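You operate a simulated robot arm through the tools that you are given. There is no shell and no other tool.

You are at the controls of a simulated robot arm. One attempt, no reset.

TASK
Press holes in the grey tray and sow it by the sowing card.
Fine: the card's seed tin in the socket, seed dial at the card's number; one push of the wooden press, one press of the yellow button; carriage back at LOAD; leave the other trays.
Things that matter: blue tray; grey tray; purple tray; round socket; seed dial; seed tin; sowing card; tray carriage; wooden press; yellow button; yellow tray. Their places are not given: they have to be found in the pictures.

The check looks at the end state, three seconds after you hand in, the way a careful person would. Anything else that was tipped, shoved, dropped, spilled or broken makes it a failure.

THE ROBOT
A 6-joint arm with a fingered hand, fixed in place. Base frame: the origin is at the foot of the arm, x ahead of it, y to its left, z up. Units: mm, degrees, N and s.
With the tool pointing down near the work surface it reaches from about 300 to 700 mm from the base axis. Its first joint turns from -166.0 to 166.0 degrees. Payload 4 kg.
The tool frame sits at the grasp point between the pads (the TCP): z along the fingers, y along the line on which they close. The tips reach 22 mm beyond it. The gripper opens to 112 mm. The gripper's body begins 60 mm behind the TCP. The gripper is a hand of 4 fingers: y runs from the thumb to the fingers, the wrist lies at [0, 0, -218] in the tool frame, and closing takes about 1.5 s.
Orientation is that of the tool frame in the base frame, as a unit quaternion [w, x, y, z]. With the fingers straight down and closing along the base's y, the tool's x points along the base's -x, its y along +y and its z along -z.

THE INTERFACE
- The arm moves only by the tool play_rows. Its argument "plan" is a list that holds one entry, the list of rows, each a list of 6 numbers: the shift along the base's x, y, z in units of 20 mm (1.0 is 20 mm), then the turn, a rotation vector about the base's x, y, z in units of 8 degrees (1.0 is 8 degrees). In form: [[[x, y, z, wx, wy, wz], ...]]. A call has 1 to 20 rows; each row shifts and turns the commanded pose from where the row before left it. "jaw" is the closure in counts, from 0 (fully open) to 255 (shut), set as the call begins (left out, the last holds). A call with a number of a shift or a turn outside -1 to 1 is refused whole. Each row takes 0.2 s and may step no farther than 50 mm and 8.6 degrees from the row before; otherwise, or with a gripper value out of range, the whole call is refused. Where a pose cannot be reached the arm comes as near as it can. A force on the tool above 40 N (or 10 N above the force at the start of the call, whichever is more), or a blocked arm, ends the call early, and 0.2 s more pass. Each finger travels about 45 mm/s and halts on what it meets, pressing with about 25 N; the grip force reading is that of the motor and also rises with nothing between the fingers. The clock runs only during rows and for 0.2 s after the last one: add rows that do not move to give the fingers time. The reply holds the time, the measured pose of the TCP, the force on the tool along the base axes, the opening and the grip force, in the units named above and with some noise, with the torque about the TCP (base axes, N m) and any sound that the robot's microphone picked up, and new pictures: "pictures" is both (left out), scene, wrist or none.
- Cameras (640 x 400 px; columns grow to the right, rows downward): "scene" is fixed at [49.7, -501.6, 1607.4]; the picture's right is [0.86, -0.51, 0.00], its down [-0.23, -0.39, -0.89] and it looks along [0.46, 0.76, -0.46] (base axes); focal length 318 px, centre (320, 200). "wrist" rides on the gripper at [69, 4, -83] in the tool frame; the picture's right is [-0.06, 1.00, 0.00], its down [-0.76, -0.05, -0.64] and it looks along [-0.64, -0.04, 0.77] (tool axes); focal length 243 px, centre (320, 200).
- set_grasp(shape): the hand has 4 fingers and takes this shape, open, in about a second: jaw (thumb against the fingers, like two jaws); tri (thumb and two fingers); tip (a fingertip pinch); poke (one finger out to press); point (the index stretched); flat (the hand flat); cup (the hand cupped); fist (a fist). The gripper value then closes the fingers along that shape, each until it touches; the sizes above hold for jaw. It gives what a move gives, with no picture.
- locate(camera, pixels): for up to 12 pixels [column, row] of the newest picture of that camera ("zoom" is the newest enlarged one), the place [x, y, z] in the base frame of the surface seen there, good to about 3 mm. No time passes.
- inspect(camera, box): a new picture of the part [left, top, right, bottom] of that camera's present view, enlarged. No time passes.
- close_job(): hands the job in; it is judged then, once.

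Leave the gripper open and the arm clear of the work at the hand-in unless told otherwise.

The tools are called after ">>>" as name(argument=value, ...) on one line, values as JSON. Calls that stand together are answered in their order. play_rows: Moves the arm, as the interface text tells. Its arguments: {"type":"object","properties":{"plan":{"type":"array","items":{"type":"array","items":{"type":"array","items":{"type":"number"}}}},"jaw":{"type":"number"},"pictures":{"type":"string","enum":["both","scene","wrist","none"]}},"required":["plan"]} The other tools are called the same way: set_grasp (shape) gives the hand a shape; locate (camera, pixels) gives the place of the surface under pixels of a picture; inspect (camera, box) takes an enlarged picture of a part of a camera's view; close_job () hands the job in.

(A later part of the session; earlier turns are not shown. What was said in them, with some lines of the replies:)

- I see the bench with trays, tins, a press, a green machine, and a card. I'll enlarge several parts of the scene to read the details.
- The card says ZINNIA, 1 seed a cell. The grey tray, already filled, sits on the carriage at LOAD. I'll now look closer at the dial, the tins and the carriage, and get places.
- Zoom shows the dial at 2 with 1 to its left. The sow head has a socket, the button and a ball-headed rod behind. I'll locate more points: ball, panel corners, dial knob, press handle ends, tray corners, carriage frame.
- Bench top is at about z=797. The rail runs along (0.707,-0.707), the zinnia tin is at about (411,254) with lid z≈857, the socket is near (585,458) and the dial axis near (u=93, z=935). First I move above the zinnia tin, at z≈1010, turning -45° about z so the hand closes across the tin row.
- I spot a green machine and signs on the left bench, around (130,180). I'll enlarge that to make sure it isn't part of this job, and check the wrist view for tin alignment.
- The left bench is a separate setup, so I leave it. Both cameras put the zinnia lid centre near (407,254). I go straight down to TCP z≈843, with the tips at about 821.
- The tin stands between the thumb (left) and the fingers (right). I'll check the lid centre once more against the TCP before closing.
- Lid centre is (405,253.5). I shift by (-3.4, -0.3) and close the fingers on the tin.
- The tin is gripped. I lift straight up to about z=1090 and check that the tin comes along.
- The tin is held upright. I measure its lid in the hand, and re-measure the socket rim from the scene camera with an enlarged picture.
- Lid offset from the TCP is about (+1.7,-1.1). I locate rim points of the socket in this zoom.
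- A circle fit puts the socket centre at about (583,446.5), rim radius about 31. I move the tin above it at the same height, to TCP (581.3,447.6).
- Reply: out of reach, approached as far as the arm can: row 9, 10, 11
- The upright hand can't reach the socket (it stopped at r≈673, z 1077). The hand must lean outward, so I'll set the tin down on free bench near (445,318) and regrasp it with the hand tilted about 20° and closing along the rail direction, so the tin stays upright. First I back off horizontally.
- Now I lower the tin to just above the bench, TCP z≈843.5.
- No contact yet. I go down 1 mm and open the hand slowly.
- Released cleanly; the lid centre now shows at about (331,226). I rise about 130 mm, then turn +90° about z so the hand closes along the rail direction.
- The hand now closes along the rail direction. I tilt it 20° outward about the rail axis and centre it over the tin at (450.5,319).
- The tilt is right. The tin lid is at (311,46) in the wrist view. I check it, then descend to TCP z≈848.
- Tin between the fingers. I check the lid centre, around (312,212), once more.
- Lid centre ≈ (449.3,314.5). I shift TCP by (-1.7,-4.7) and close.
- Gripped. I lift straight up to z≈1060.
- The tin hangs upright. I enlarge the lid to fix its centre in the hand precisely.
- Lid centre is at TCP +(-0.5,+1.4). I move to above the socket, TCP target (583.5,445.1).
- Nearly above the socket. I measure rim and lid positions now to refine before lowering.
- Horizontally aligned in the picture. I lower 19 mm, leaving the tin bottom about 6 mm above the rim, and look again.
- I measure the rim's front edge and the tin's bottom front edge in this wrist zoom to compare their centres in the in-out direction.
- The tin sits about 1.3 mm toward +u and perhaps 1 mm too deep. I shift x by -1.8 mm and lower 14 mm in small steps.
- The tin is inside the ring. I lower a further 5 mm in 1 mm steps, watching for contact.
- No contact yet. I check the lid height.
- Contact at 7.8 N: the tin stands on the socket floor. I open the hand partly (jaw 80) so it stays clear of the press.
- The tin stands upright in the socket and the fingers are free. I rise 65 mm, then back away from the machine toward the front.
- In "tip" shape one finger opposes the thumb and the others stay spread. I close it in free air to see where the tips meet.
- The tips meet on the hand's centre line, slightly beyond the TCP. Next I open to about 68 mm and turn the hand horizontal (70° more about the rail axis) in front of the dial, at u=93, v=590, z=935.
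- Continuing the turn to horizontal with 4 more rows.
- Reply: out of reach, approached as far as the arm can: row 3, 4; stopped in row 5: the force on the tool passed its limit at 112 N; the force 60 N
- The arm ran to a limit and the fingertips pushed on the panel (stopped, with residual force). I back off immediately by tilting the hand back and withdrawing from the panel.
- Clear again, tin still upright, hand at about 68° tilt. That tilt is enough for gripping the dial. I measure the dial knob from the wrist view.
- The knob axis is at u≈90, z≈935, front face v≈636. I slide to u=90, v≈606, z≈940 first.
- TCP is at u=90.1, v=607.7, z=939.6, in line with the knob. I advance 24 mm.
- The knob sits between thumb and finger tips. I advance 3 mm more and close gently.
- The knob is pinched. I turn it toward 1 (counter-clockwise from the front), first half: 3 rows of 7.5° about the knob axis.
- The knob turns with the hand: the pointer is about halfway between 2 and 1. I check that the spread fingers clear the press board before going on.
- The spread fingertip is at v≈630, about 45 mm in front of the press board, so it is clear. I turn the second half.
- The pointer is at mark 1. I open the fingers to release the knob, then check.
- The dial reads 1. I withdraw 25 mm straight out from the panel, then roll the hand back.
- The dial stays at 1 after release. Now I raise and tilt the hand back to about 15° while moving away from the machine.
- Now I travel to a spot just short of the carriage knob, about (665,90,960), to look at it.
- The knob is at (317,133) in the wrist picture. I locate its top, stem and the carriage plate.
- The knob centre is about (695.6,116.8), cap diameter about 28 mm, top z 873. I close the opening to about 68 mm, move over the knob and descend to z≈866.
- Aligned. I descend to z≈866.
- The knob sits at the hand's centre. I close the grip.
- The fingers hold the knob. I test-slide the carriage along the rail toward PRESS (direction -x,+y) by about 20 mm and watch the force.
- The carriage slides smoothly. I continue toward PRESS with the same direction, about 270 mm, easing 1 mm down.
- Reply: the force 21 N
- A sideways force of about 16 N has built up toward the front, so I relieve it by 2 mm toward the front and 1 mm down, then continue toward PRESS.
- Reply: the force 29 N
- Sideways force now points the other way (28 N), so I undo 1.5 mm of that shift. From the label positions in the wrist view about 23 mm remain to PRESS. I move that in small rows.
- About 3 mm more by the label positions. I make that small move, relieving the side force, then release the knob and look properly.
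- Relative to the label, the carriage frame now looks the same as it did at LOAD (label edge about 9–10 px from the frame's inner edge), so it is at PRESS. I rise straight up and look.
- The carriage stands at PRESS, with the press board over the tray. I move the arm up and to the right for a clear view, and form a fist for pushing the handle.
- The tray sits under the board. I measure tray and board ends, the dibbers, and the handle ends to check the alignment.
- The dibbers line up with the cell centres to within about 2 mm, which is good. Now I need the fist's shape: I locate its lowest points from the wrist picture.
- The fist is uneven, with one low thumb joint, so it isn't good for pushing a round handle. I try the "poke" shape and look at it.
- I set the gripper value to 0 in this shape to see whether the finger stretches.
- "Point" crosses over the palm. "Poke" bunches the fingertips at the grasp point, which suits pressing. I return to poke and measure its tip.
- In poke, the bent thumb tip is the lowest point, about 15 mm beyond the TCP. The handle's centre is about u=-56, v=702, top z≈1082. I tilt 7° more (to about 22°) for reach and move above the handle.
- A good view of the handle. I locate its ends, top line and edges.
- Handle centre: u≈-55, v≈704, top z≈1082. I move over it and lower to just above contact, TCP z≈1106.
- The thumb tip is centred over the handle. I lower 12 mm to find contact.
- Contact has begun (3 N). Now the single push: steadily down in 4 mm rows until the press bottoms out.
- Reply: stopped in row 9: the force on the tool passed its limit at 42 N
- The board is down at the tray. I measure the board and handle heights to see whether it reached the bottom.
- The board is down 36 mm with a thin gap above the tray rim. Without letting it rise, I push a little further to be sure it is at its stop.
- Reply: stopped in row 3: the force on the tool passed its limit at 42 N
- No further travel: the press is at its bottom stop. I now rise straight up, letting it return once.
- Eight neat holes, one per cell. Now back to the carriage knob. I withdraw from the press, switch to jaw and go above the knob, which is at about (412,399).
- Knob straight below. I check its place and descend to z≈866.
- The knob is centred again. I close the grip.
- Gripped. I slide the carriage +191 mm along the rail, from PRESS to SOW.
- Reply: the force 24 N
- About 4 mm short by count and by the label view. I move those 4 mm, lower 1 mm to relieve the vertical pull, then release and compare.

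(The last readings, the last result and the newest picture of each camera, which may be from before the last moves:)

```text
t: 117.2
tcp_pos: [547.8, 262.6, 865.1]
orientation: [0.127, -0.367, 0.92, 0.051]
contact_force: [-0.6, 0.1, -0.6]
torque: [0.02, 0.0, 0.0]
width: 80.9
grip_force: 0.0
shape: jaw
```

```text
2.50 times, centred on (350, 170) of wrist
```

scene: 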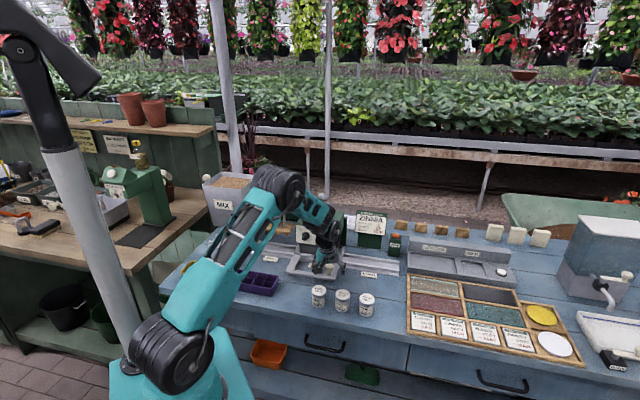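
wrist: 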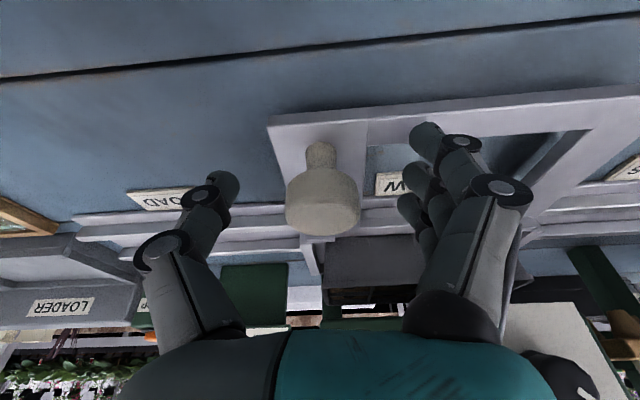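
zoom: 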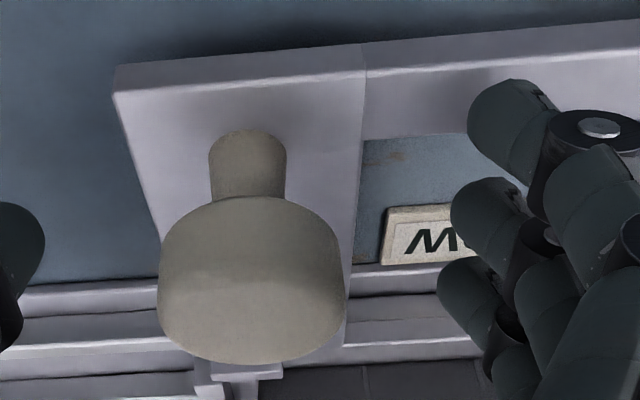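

The same label gap as at the other stations, so the carriage is at SOW. I rise straight up, then form the poke shape for the yellow button.

>>> play_rows(plan=[[[0, 0, 0.5, 0, 0, 0], [0, 0, 0.9, 0, 0, 0], [0, 0, 0.9, 0, 0, 0], [0, 0, 0.9, 0, 0, 0], [0, 0, 0.9, 0, 0, 0], [0, 0, 0.9, 0, 0, 0], [0, 0, 0.9, 0, 0, 0], [0, 0, 0.9, 0, 0, 0], [0, 0, 0.9, 0, 0, 0], [0, 0, 0.9, 0, 0, 0], [0, 0, 0.9, 0, 0, 0], [0, 0, 0, 0, 0, 0]]])

>>> set_grasp(shape="poke")

>>> inspect(camera="scene", box=[280, 190, 380, 290])

```text
t: 119.8
tcp_pos: [550.2, 262.7, 1053.9]
orientation: [0.127, -0.367, 0.92, 0.05]
contact_force: [0.3, -0.7, 0.5]
torque: [0.01, -0.03, 0.04]
width: 81.1
grip_force: 0.1
shape: jaw
```

scene: 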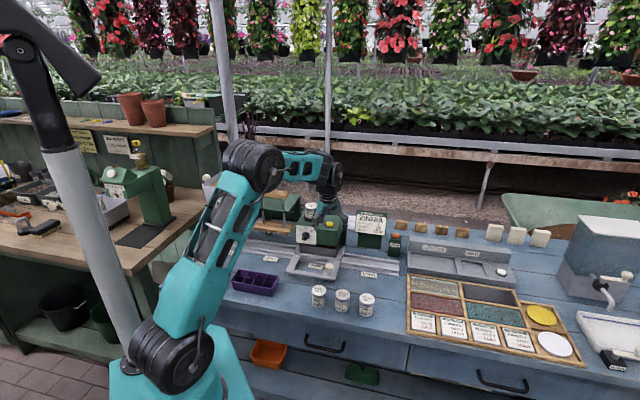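
wrist: 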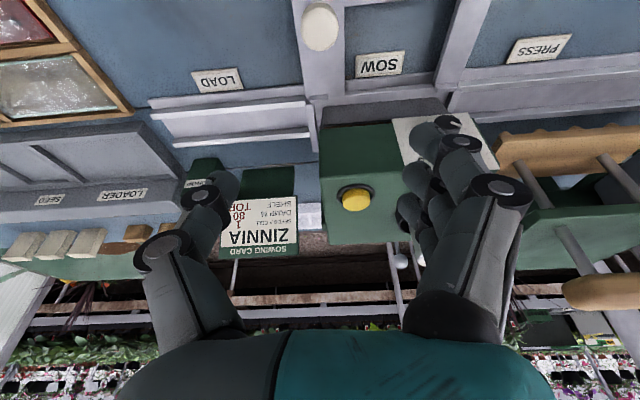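

```text
t: 120.7
tcp_pos: [549.1, 264.1, 1053.6]
orientation: [0.127, -0.366, 0.92, 0.051]
contact_force: [1.0, 0.1, 0.1]
torque: [-0.02, 0.03, -0.02]
width: 0.0
grip_force: 0.1
shape: poke
```

```text
4.00 times, centred on (330, 240) of scene
```

zoom: 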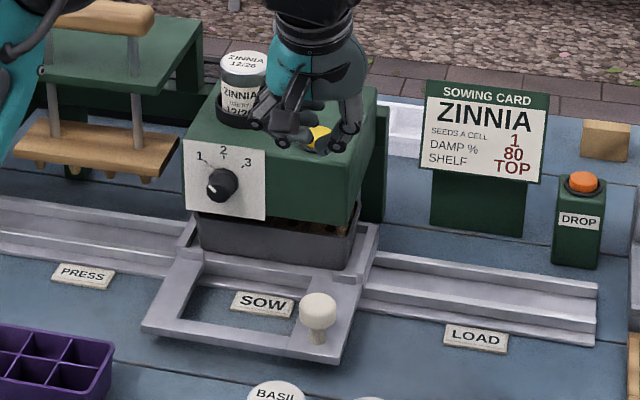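

The tray is under the sow head. I locate the yellow button from the wrist picture at (355,198).

>>> locate(camera="wrist", pixels=[[355, 200], [344, 200], [368, 200], [355, 191], [355, 209], [338, 195], [376, 192]])

>>> locate(camera="zoom", pixels=[[320, 136], [320, 146], [346, 146], [313, 133]])

>>> inspect(camera="wrist", box=[280, 130, 440, 250])

```text
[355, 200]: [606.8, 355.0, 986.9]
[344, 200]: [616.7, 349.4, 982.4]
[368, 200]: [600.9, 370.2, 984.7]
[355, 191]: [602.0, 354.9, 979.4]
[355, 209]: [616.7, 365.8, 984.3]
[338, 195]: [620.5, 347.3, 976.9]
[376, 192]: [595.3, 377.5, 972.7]
```

```text
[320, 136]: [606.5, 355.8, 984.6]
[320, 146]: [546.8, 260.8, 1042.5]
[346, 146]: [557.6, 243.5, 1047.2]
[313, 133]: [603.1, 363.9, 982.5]
```

```text
3.33 times, centred on (360, 190) of wrist
```

zoom: 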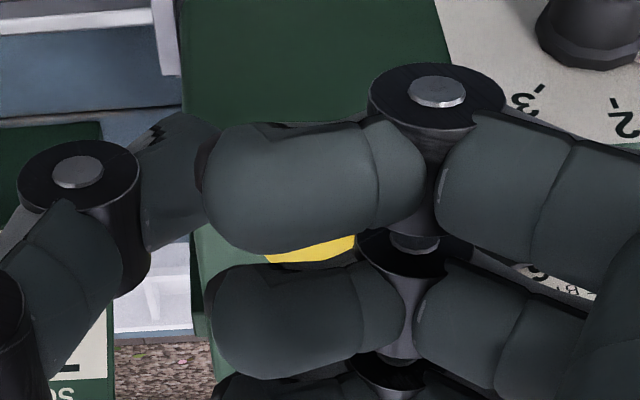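

The button centre is about (609,360), top z≈986. I move the thumb tip over it, staying above: TCP target (605,359,1020).

>>> play_rows(plan=[[[0.4, 0.68, 0, 0, 0, 0], [0.4, 0.68, 0, 0, 0, 0], [0.4, 0.68, 0, 0, 0, 0], [0.4, 0.68, -0.2, 0, 0, 0], [0.4, 0.68, -0.4, 0, 0, 0], [0.4, 0.68, -0.5, 0, 0, 0], [0.4, 0.68, -0.5, 0, 0, 0], [0, 0, 0, 0, 0, 0]]])

>>> inspect(camera="scene", box=[295, 180, 355, 240])

>>> inspect(camera="wrist", box=[240, 100, 440, 260])

```text
t: 122.5
tcp_pos: [603.4, 358.8, 1019.9]
orientation: [0.128, -0.366, 0.92, 0.051]
contact_force: [-0.1, 0.6, 0.0]
torque: [-0.01, 0.0, 0.01]
width: 0.0
grip_force: 0.0
shape: poke
```

scene: 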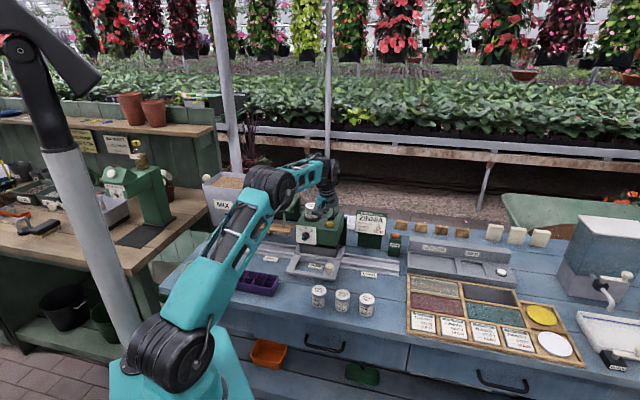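
wrist: 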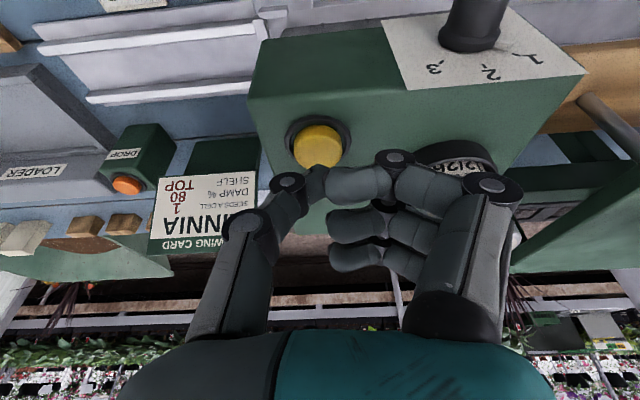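

```text
6.67 times, centred on (325, 210) of scene
```

zoom: 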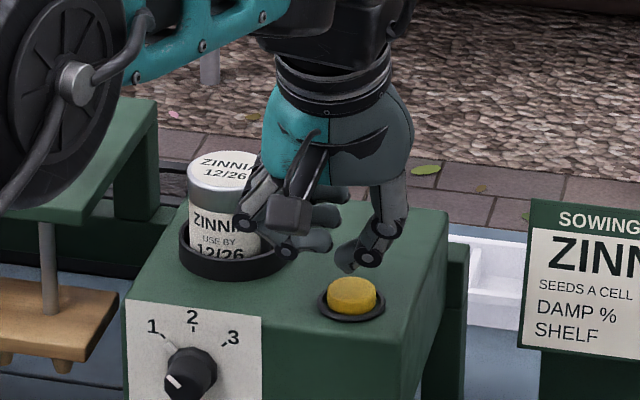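

```text
2.50 times, centred on (340, 180) of wrist
```

zoom: 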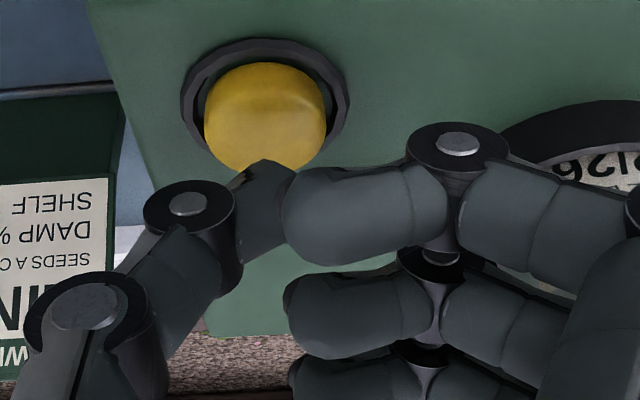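

The thumb tip is right above the button. I check the fingers' clearance to the tin before descending.

>>> locate(camera="wrist", pixels=[[485, 185], [465, 195], [440, 190], [395, 158], [430, 230], [505, 185], [455, 150], [310, 172]])

>>> locate(camera="zoom", pixels=[[440, 60], [500, 190], [560, 190], [600, 175]])

```text
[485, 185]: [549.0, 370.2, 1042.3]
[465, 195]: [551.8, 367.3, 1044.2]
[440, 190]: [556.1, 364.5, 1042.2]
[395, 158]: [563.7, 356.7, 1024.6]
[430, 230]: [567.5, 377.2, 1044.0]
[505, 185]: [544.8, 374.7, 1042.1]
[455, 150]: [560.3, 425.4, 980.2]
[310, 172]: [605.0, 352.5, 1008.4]
```

```text
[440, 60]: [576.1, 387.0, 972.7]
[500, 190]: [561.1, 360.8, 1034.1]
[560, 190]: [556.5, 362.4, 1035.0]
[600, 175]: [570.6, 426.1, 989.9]
```

Plenty of clearance (over 35 mm to the tin). Now one press: down in 2 mm rows until the button stops.

>>> play_rows(plan=[[[0.05, 0, -0.3, 0, 0, 0], [0, 0, -0.3, 0, 0, 0], [0, 0, -0.1, 0, 0, 0], [0, 0, -0.1, 0, 0, 0], [0, 0, -0.1, 0, 0, 0], [0, 0, 0, 0, 0, 0]]])

>>> inspect(camera="scene", box=[315, 200, 345, 240])

```text
t: 123.9
tcp_pos: [605.3, 358.0, 1003.1]
orientation: [0.127, -0.367, 0.92, 0.051]
contact_force: [-0.1, 0.0, 1.2]
torque: [0.01, 0.03, 0.02]
width: 0.0
grip_force: 0.1
shape: poke
```

scene: 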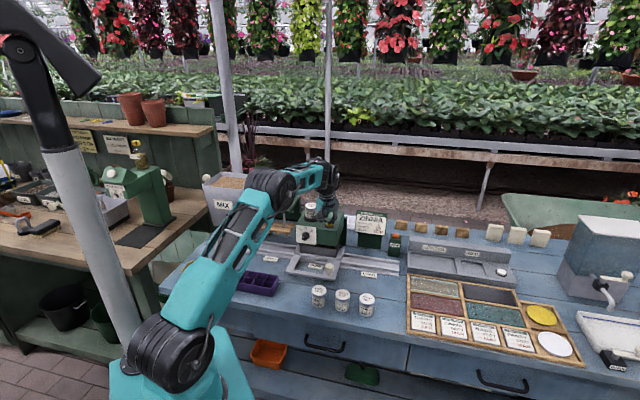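
wrist: 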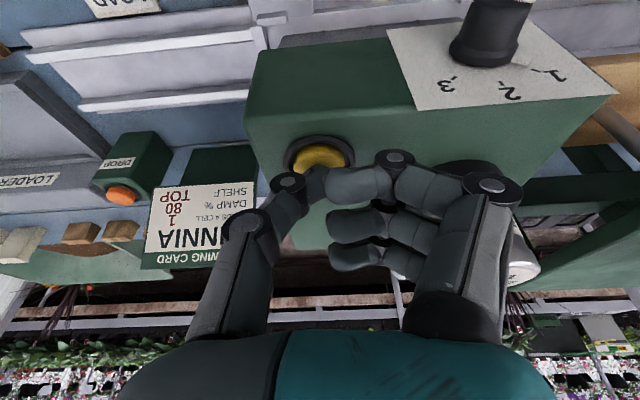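

```text
10.00 times, centred on (330, 220) of scene
```

zoom: 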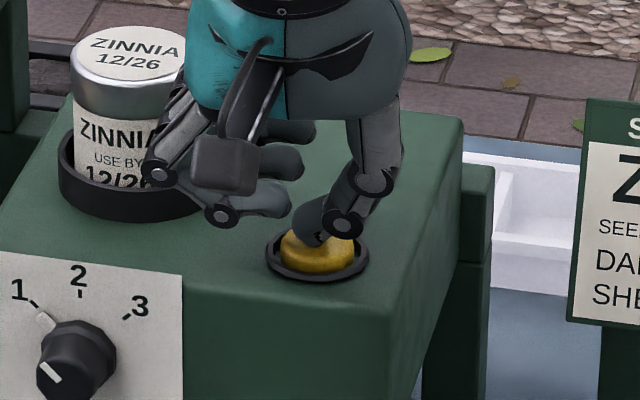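

The thumb tip rests on the button with little force. I continue down in 2 mm rows until it bottoms.

>>> play_rows(plan=[[[0, 0, -0.1, 0, 0, 0], [0, 0, -0.1, 0, 0, 0], [0, 0, -0.1, 0, 0, 0], [0, 0, -0.1, 0, 0, 0], [0, 0, -0.1, 0, 0, 0], [0, 0, -0.1, 0, 0, 0]]])

>>> inspect(camera="scene", box=[315, 200, 345, 240])

```text
t: 125.3
tcp_pos: [606.3, 357.3, 995.1]
orientation: [0.131, -0.365, 0.92, 0.051]
contact_force: [4.1, -7.8, 30.0]
torque: [-0.08, -0.02, 0.01]
width: 0.0
grip_force: 0.1
shape: poke
heard: click
```

scene: 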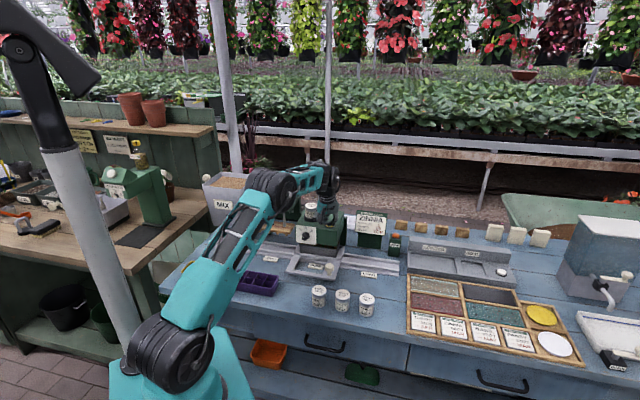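
wrist: 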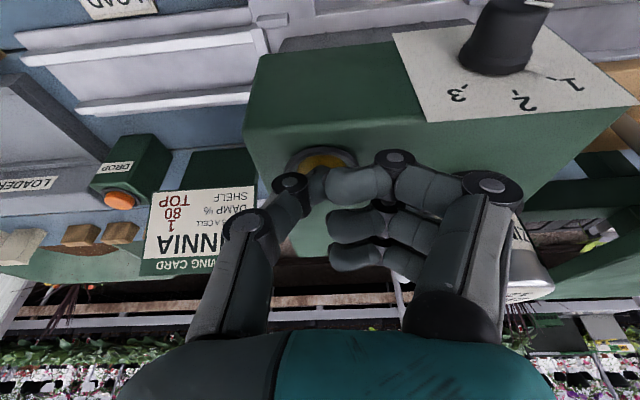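

```text
10.00 times, centred on (330, 220) of scene
```

zoom: 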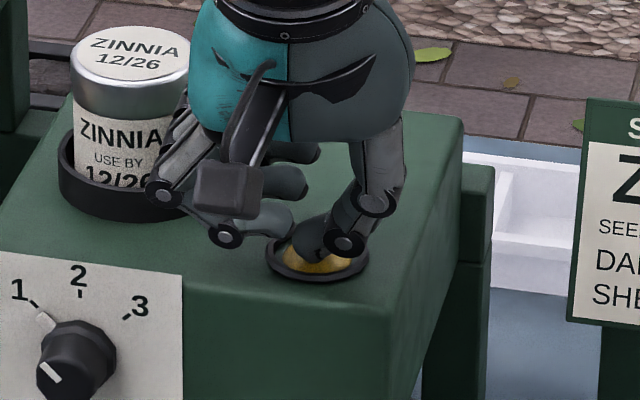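

A click was heard and the button is fully down at 30 N. I rise straight up.

>>> play_rows(plan=[[[0, 0, 0.5, 0, 0, 0], [0, 0, 0.7, 0, 0, 0], [0, 0, 0.7, 0, 0, 0], [0, 0, 0.7, 0, 0, 0], [0, 0, 0.5, 0, 0, 0], [-0.6, -0.6, 0, 0, 0, 0], [-0.7, -0.7, 0, 0, 0, 0], [-0.7, -0.7, 0, 0, 0, 0], [-0.7, -0.7, 0, 0, 0, 0], [-0.7, -0.7, 0, 0, 0, 0], [0, 0, 0, 0, 0, 0]]])

>>> set_grasp(shape="jaw")

>>> inspect(camera="scene", box=[280, 190, 380, 290])

```text
t: 127.7
tcp_pos: [536.1, 290.9, 1053.6]
orientation: [0.128, -0.366, 0.92, 0.051]
contact_force: [0.4, 0.0, -0.8]
torque: [0.02, -0.01, -0.01]
width: 0.1
grip_force: 0.1
shape: poke
```

scene: 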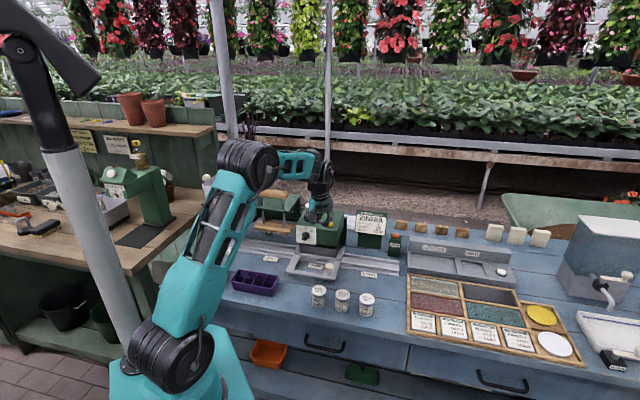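
wrist: 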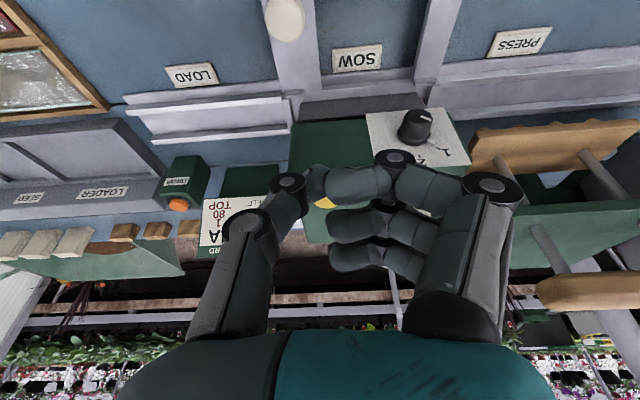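

```text
t: 128.6
tcp_pos: [537.1, 290.8, 1051.9]
orientation: [0.128, -0.366, 0.921, 0.051]
contact_force: [-0.1, -1.0, 0.3]
torque: [0.01, 0.0, 0.04]
width: 112.0
grip_force: 0.0
shape: jaw
```

```text
4.00 times, centred on (330, 240) of scene
```

zoom: 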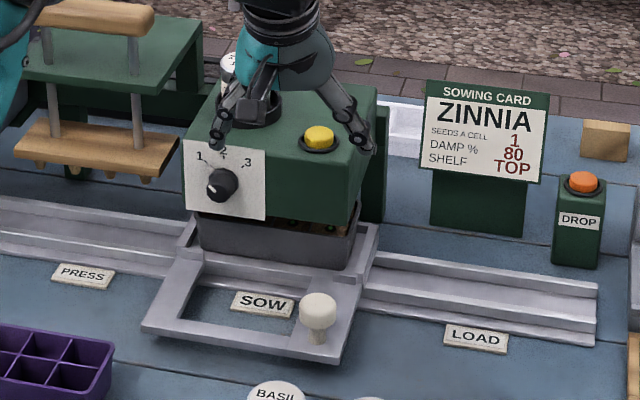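

The button sprang back up. I return above the knob, to (548,263), and go down to grip it.

>>> play_rows(plan=[[[0.28, -0.7, 0, 0, 0, 0], [0.27, -0.7, 0, 0, 0, 0], [0, 0, -0.9, 0, 0, 0], [0, 0, -0.9, 0, 0, 0], [0, 0, -0.9, 0, 0, 0], [0, 0, -0.9, 0, 0, 0], [0, 0, 0, 0, 0, 0]]], jaw=70)

>>> inspect(camera="wrist", box=[220, 0, 460, 200])

```text
t: 130.2
tcp_pos: [547.2, 263.5, 982.2]
orientation: [0.127, -0.367, 0.92, 0.05]
contact_force: [-0.1, -0.5, -0.1]
torque: [-0.01, -0.02, -0.02]
width: 81.4
grip_force: 0.1
shape: jaw
```

scene: 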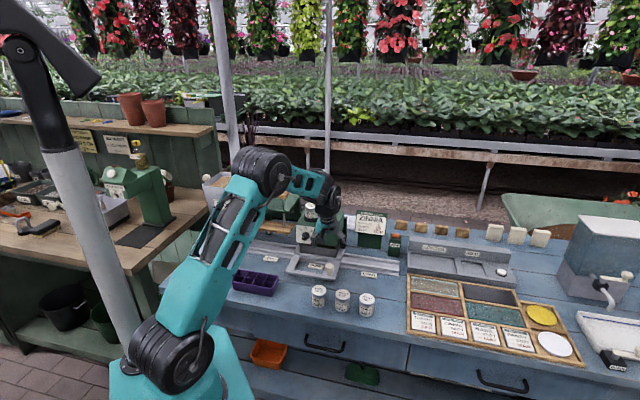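
wrist: 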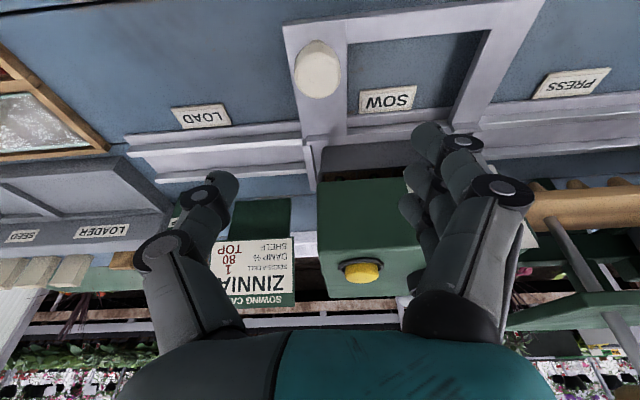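

```text
2.00 times, centred on (340, 100) of wrist
```

zoom: 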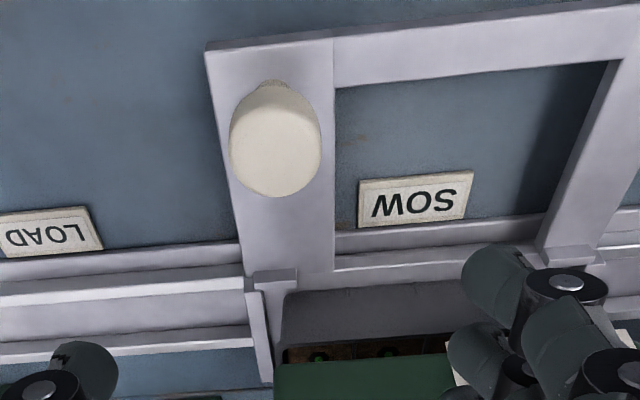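

Green seeds are visible in the holes. I descend onto the knob and close.

>>> play_rows(plan=[[[0, 0, -0.965, 0, 0, 0], [0, 0, -0.965, 0, 0, 0], [0, 0, -0.965, 0, 0, 0], [0, 0, -0.965, 0, 0, 0], [0, 0, -0.965, 0, 0, 0], [0, 0, -0.965, 0, 0, 0], [0, 0, 0, 0, 0, 0]]], pictures="wrist")

>>> play_rows(plan=[[[0, 0, 0, 0, 0, 0], [0, 0, 0, 0, 0, 0], [0, 0, 0, 0, 0, 0], [0, 0, 0, 0, 0, 0], [0, 0, 0, 0, 0, 0], [0, 0, 0, 0, 0, 0], [0, 0, 0, 0, 0, 0], [0, 0, 0, 0, 0, 0]]], jaw=255, pictures="wrist")

```text
t: 131.8
tcp_pos: [547.9, 262.0, 865.8]
orientation: [0.127, -0.366, 0.92, 0.05]
contact_force: [-0.1, 0.2, 0.4]
torque: [-0.01, 0.01, 0.02]
width: 81.8
grip_force: 0.1
shape: jaw
```

wrist: 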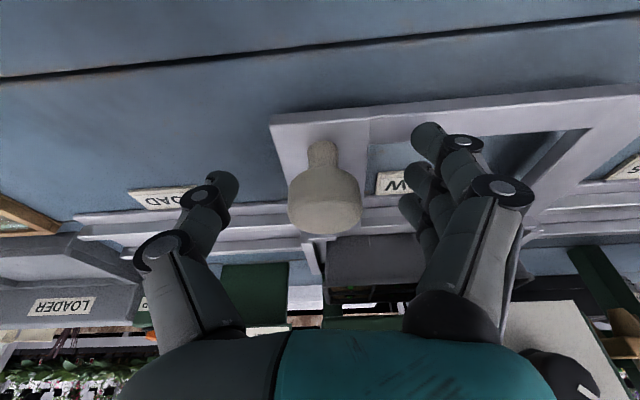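

```text
t: 133.6
tcp_pos: [547.9, 262.2, 866.3]
orientation: [0.127, -0.366, 0.92, 0.05]
contact_force: [6.8, 0.6, -12.2]
torque: [0.01, 0.05, 0.08]
width: 11.5
grip_force: 25.3
shape: jaw
```

wrist: 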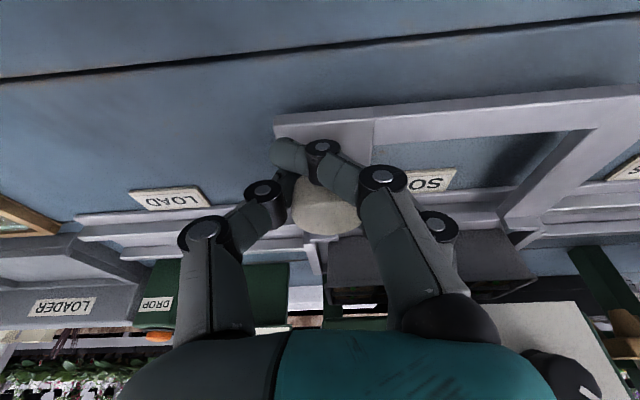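

Gripped. I slide the carriage back +u toward LOAD, first about 200 mm.

>>> play_rows(plan=[[[0.25, -0.25, -0.05, 0, 0, 0], [0.5, -0.5, 0, 0, 0, 0], [0.5, -0.5, 0, 0, 0, 0], [0.5, -0.5, 0, 0, 0, 0], [0.5, -0.5, 0, 0, 0, 0], [0.5, -0.5, 0, 0, 0, 0], [0.5, -0.5, 0, 0, 0, 0], [0.5, -0.5, 0, 0, 0, 0], [0.5, -0.5, 0, 0, 0, 0], [0.5, -0.5, 0, 0, 0, 0], [0.5, -0.5, 0, 0, 0, 0], [0.5, -0.5, 0, 0, 0, 0], [0.5, -0.5, 0, 0, 0, 0], [0.5, -0.5, 0, 0, 0, 0], [0.4, -0.4, 0, 0, 0, 0], [0, 0, 0, 0, 0, 0]]])

>>> inspect(camera="scene", box=[330, 220, 420, 300])

```text
t: 137.0
tcp_pos: [691.5, 118.5, 863.5]
orientation: [0.127, -0.367, 0.92, 0.051]
contact_force: [12.0, 10.0, -14.2]
torque: [0.06, -0.01, -0.01]
width: 10.3
grip_force: 24.9
shape: jaw
```

scene: 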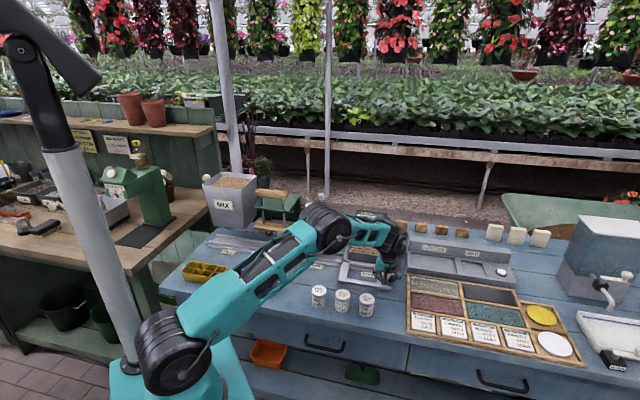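
wrist: 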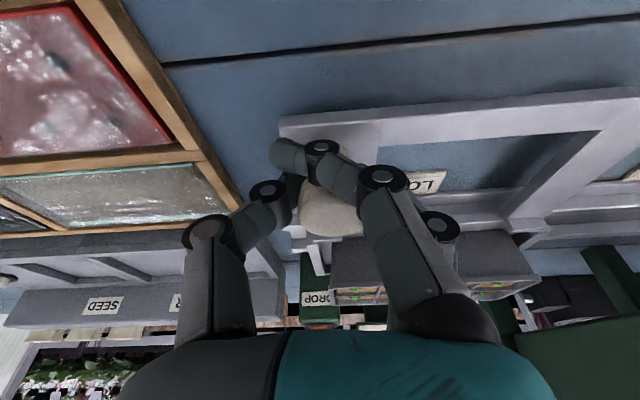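

```text
5.00 times, centred on (375, 260) of scene
```

zoom: 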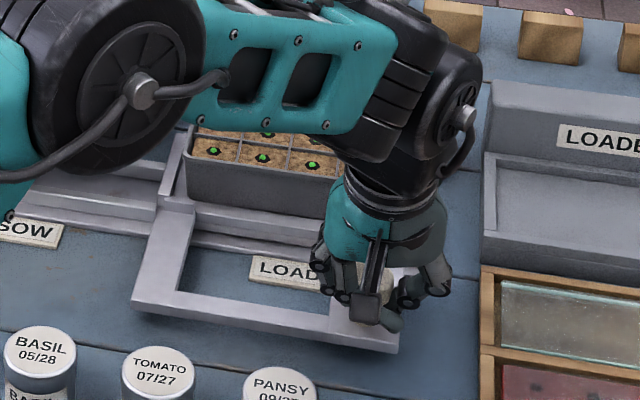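

Compared with the original picture, the frame's front corner (337,281) must reach (340.5,281.6), so about 12 mm more. I move that in small rows and relieve the side force.

>>> play_rows(plan=[[[0.2, -0.14, 0, 0, 0, 0], [0.15, -0.15, 0, 0, 0, 0], [0.09, -0.09, 0, 0, 0, 0], [0, 0, 0, 0, 0, 0]]])

>>> inspect(camera="scene", box=[330, 230, 420, 300])

```text
t: 138.0
tcp_pos: [700.4, 112.2, 863.8]
orientation: [0.127, -0.367, 0.92, 0.052]
contact_force: [3.1, 2.3, -9.6]
torque: [0.0, 0.05, 0.04]
width: 10.2
grip_force: 24.5
shape: jaw
```

scene: 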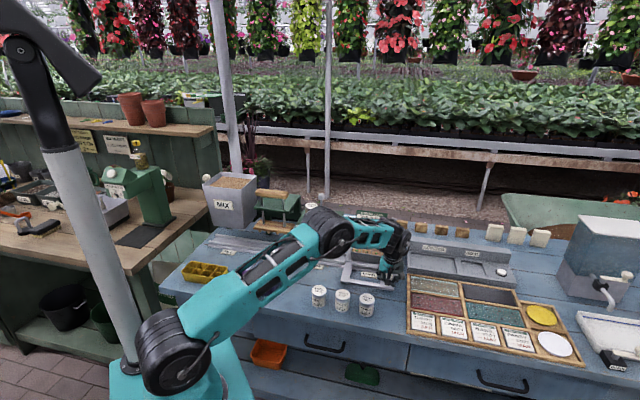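
wrist: 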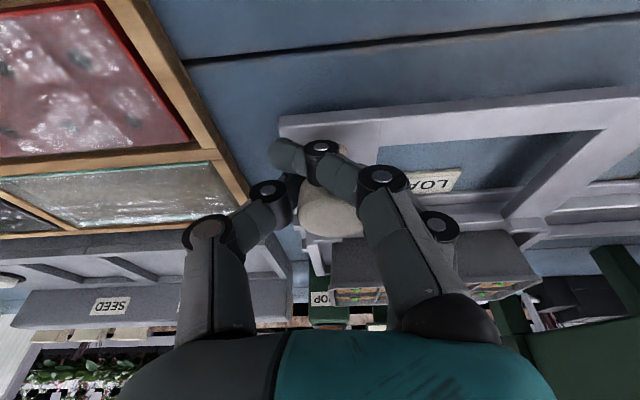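

```text
5.71 times, centred on (375, 265) of scene
```

zoom: 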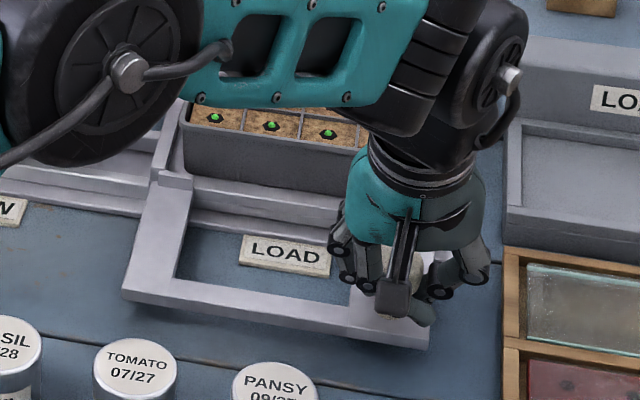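

The frame's front corner is now at (123,295) in the same zoom window, exactly as at the start, so the carriage is at LOAD. I release, rise and look.

>>> play_rows(plan=[[[0, 0, 0, 0, 0, 0], [0, 0, 0, 0, 0, 0], [0, 0, 0, 0, 0, 0], [0, 0, 0, 0, 0, 0], [0, 0, 0, 0, 0, 0], [0, 0, 0, 0, 0, 0], [0, 0, 0.5, 0, 0, 0], [0, 0, 0.8, 0, 0, 0], [0, 0, 0.8, 0, 0, 0], [0, 0, 0.8, 0, 0, 0], [0, 0, 0.8, 0, 0, 0], [0, 0, 0.8, 0, 0, 0], [0, 0, 0, 0, 0, 0]]], jaw=70)

>>> inspect(camera="scene", box=[330, 230, 420, 300])

```text
t: 140.8
tcp_pos: [700.2, 112.4, 955.7]
orientation: [0.128, -0.366, 0.921, 0.05]
contact_force: [0.4, -0.2, 0.0]
torque: [-0.02, -0.02, 0.0]
width: 80.9
grip_force: 0.0
shape: jaw
```

scene: 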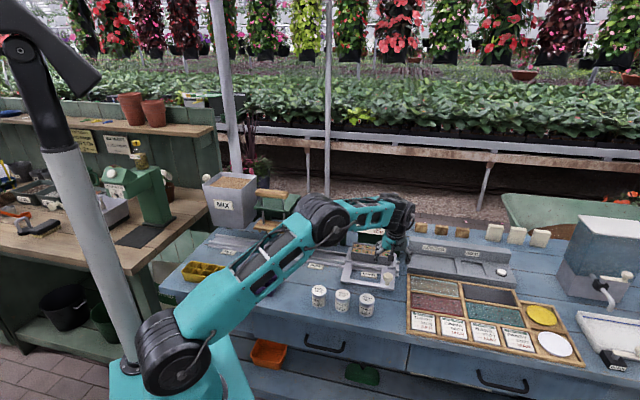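
wrist: 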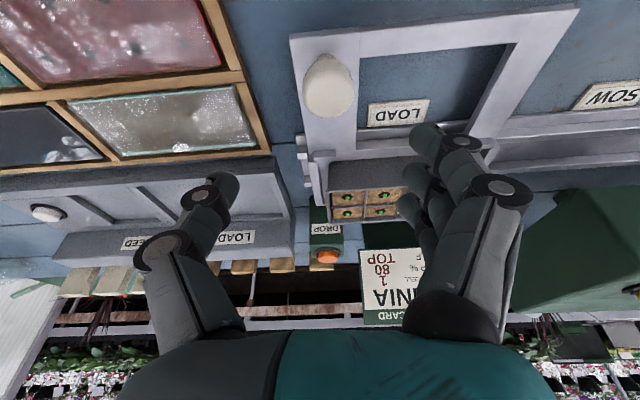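

```text
5.71 times, centred on (375, 265) of scene
```

zoom: 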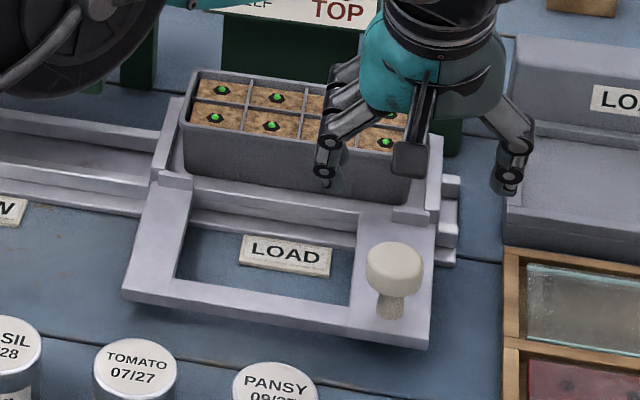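

One seed in each visible cell, and the carriage matches its original picture. I retreat the arm up and back to near its start and open the hand.

>>> play_rows(plan=[[[-0.4, 0, 0.95, 0, 0, 0], [-0.9, 0, 0.95, 0, 0, 0], [-0.97, 0, 0.9, 0, 0, 0], [-0.97, 0, 0.9, 0, 0, 0], [-0.97, 0, 0.9, 0, 0, 0], [-0.97, 0, 0.9, 0, 0, 0], [-0.97, 0, 0.9, 0, 0, 0], [-0.97, 0, 0.9, 0, 0, 0], [-0.97, 0, 0.9, 0, 0, 0], [-0.97, 0, 0.9, 0, 0, 0], [-0.97, 0, 0.9, 0, 0, 0], [-0.97, 0, 0.9, 0, 0, 0], [-0.97, 0, 0.9, 0, 0, 0], [-0.97, 0, 0.9, 0, 0, 0], [-0.97, 0, 0.9, 0, 0, 0], [-0.97, 0, 0.9, 0, 0, 0], [-0.97, 0, 0.9, 0, 0, 0], [-0.97, 0, 0.9, 0, 0, 0], [-0.97, 0, 0.9, 0, 0, 0], [0, 0, 0, 0, 0, 0]]], jaw=0)

>>> inspect(camera="scene", box=[230, 170, 410, 300])

>>> inspect(camera="scene", box=[335, 230, 405, 290])

>>> inspect(camera="scene", box=[285, 195, 355, 250])

```text
t: 145.0
tcp_pos: [343.4, 111.9, 1300.2]
orientation: [0.127, -0.366, 0.92, 0.051]
contact_force: [0.1, 0.1, -0.3]
torque: [0.02, -0.02, -0.01]
width: 111.7
grip_force: 0.0
shape: jaw
```

scene: 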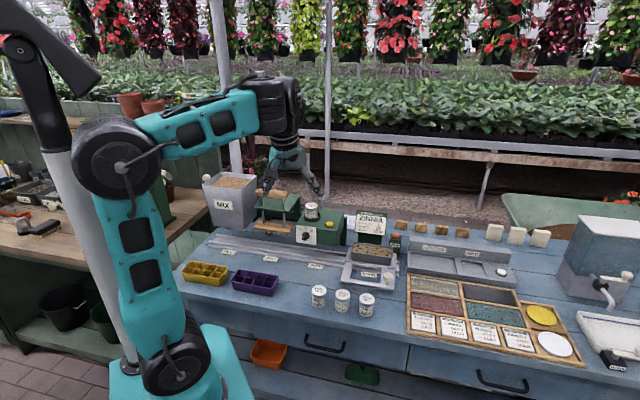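
wrist: 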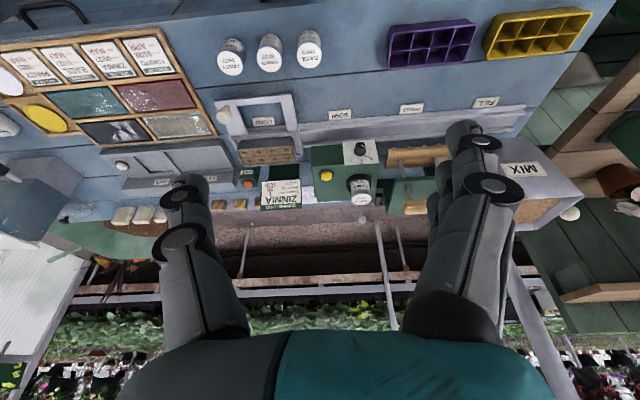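

```text
3.08 times, centred on (320, 235) of scene
```

zoom: 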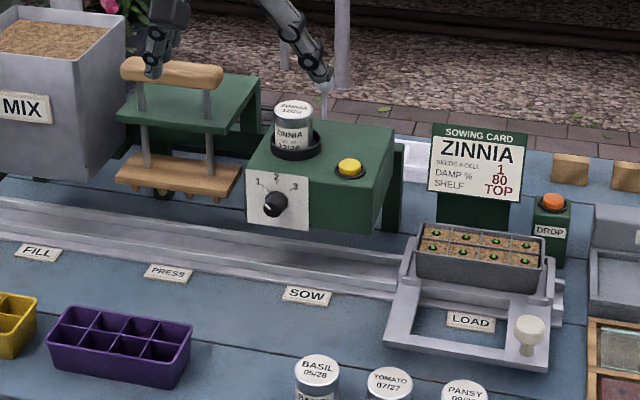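

```text
6.67 times, centred on (370, 260) of scene
```

zoom: 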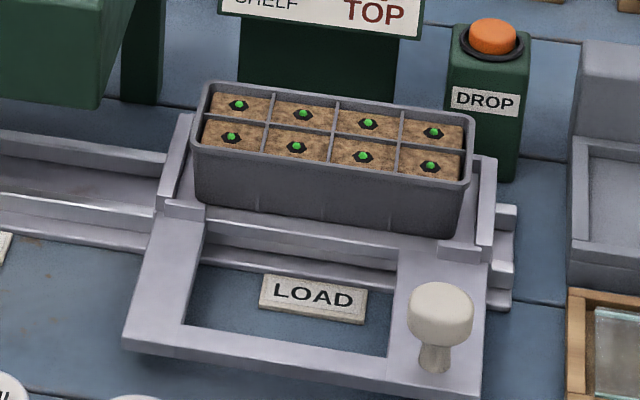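

```text
7.27 times, centred on (320, 222) of scene
```

zoom: 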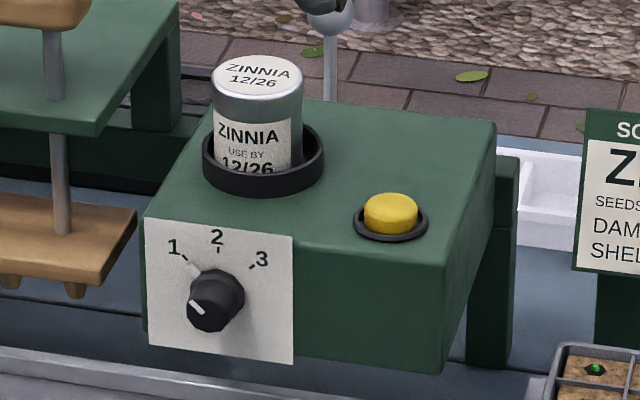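

Everything checks out:
- All 8 cells of the grey tray have a hole with one seed.
- The zinnia tin is in the socket and the dial points at 1.
- The press was pushed once and the yellow button pressed once.
- The carriage is back at LOAD and the other trays are untouched.
- The hand is open and clear.

I hand in.

>>> close_job()

```text
The job is handed in.
```

The grey tray is pressed and sown by the card: all 8 cells have a hole with one seed each. I've handed the job in.

- **Seed tin:** the zinnia tin stands upright in the round socket.
- **Seed dial:** it points at 1, as the card says.
- **Press and button:** I pushed the wooden press once, down to its stop, and pressed the yellow button once, with a click heard.
- **Carriage:** it is back at LOAD, matching its place in the starting picture.
- **Other trays:** I didn't touch any other tray; yellow and purple look as they did at the start. I never saw the blue tray.
- **Arm:** the hand is open and the arm is clear of the work.

While setting up for the dial, the fingertips bumped the front panel of the sowing head. The arm stopped at 112 N and I backed off. I saw no shift or damage in the pictures, and the dial, socket and button worked normally afterwards.
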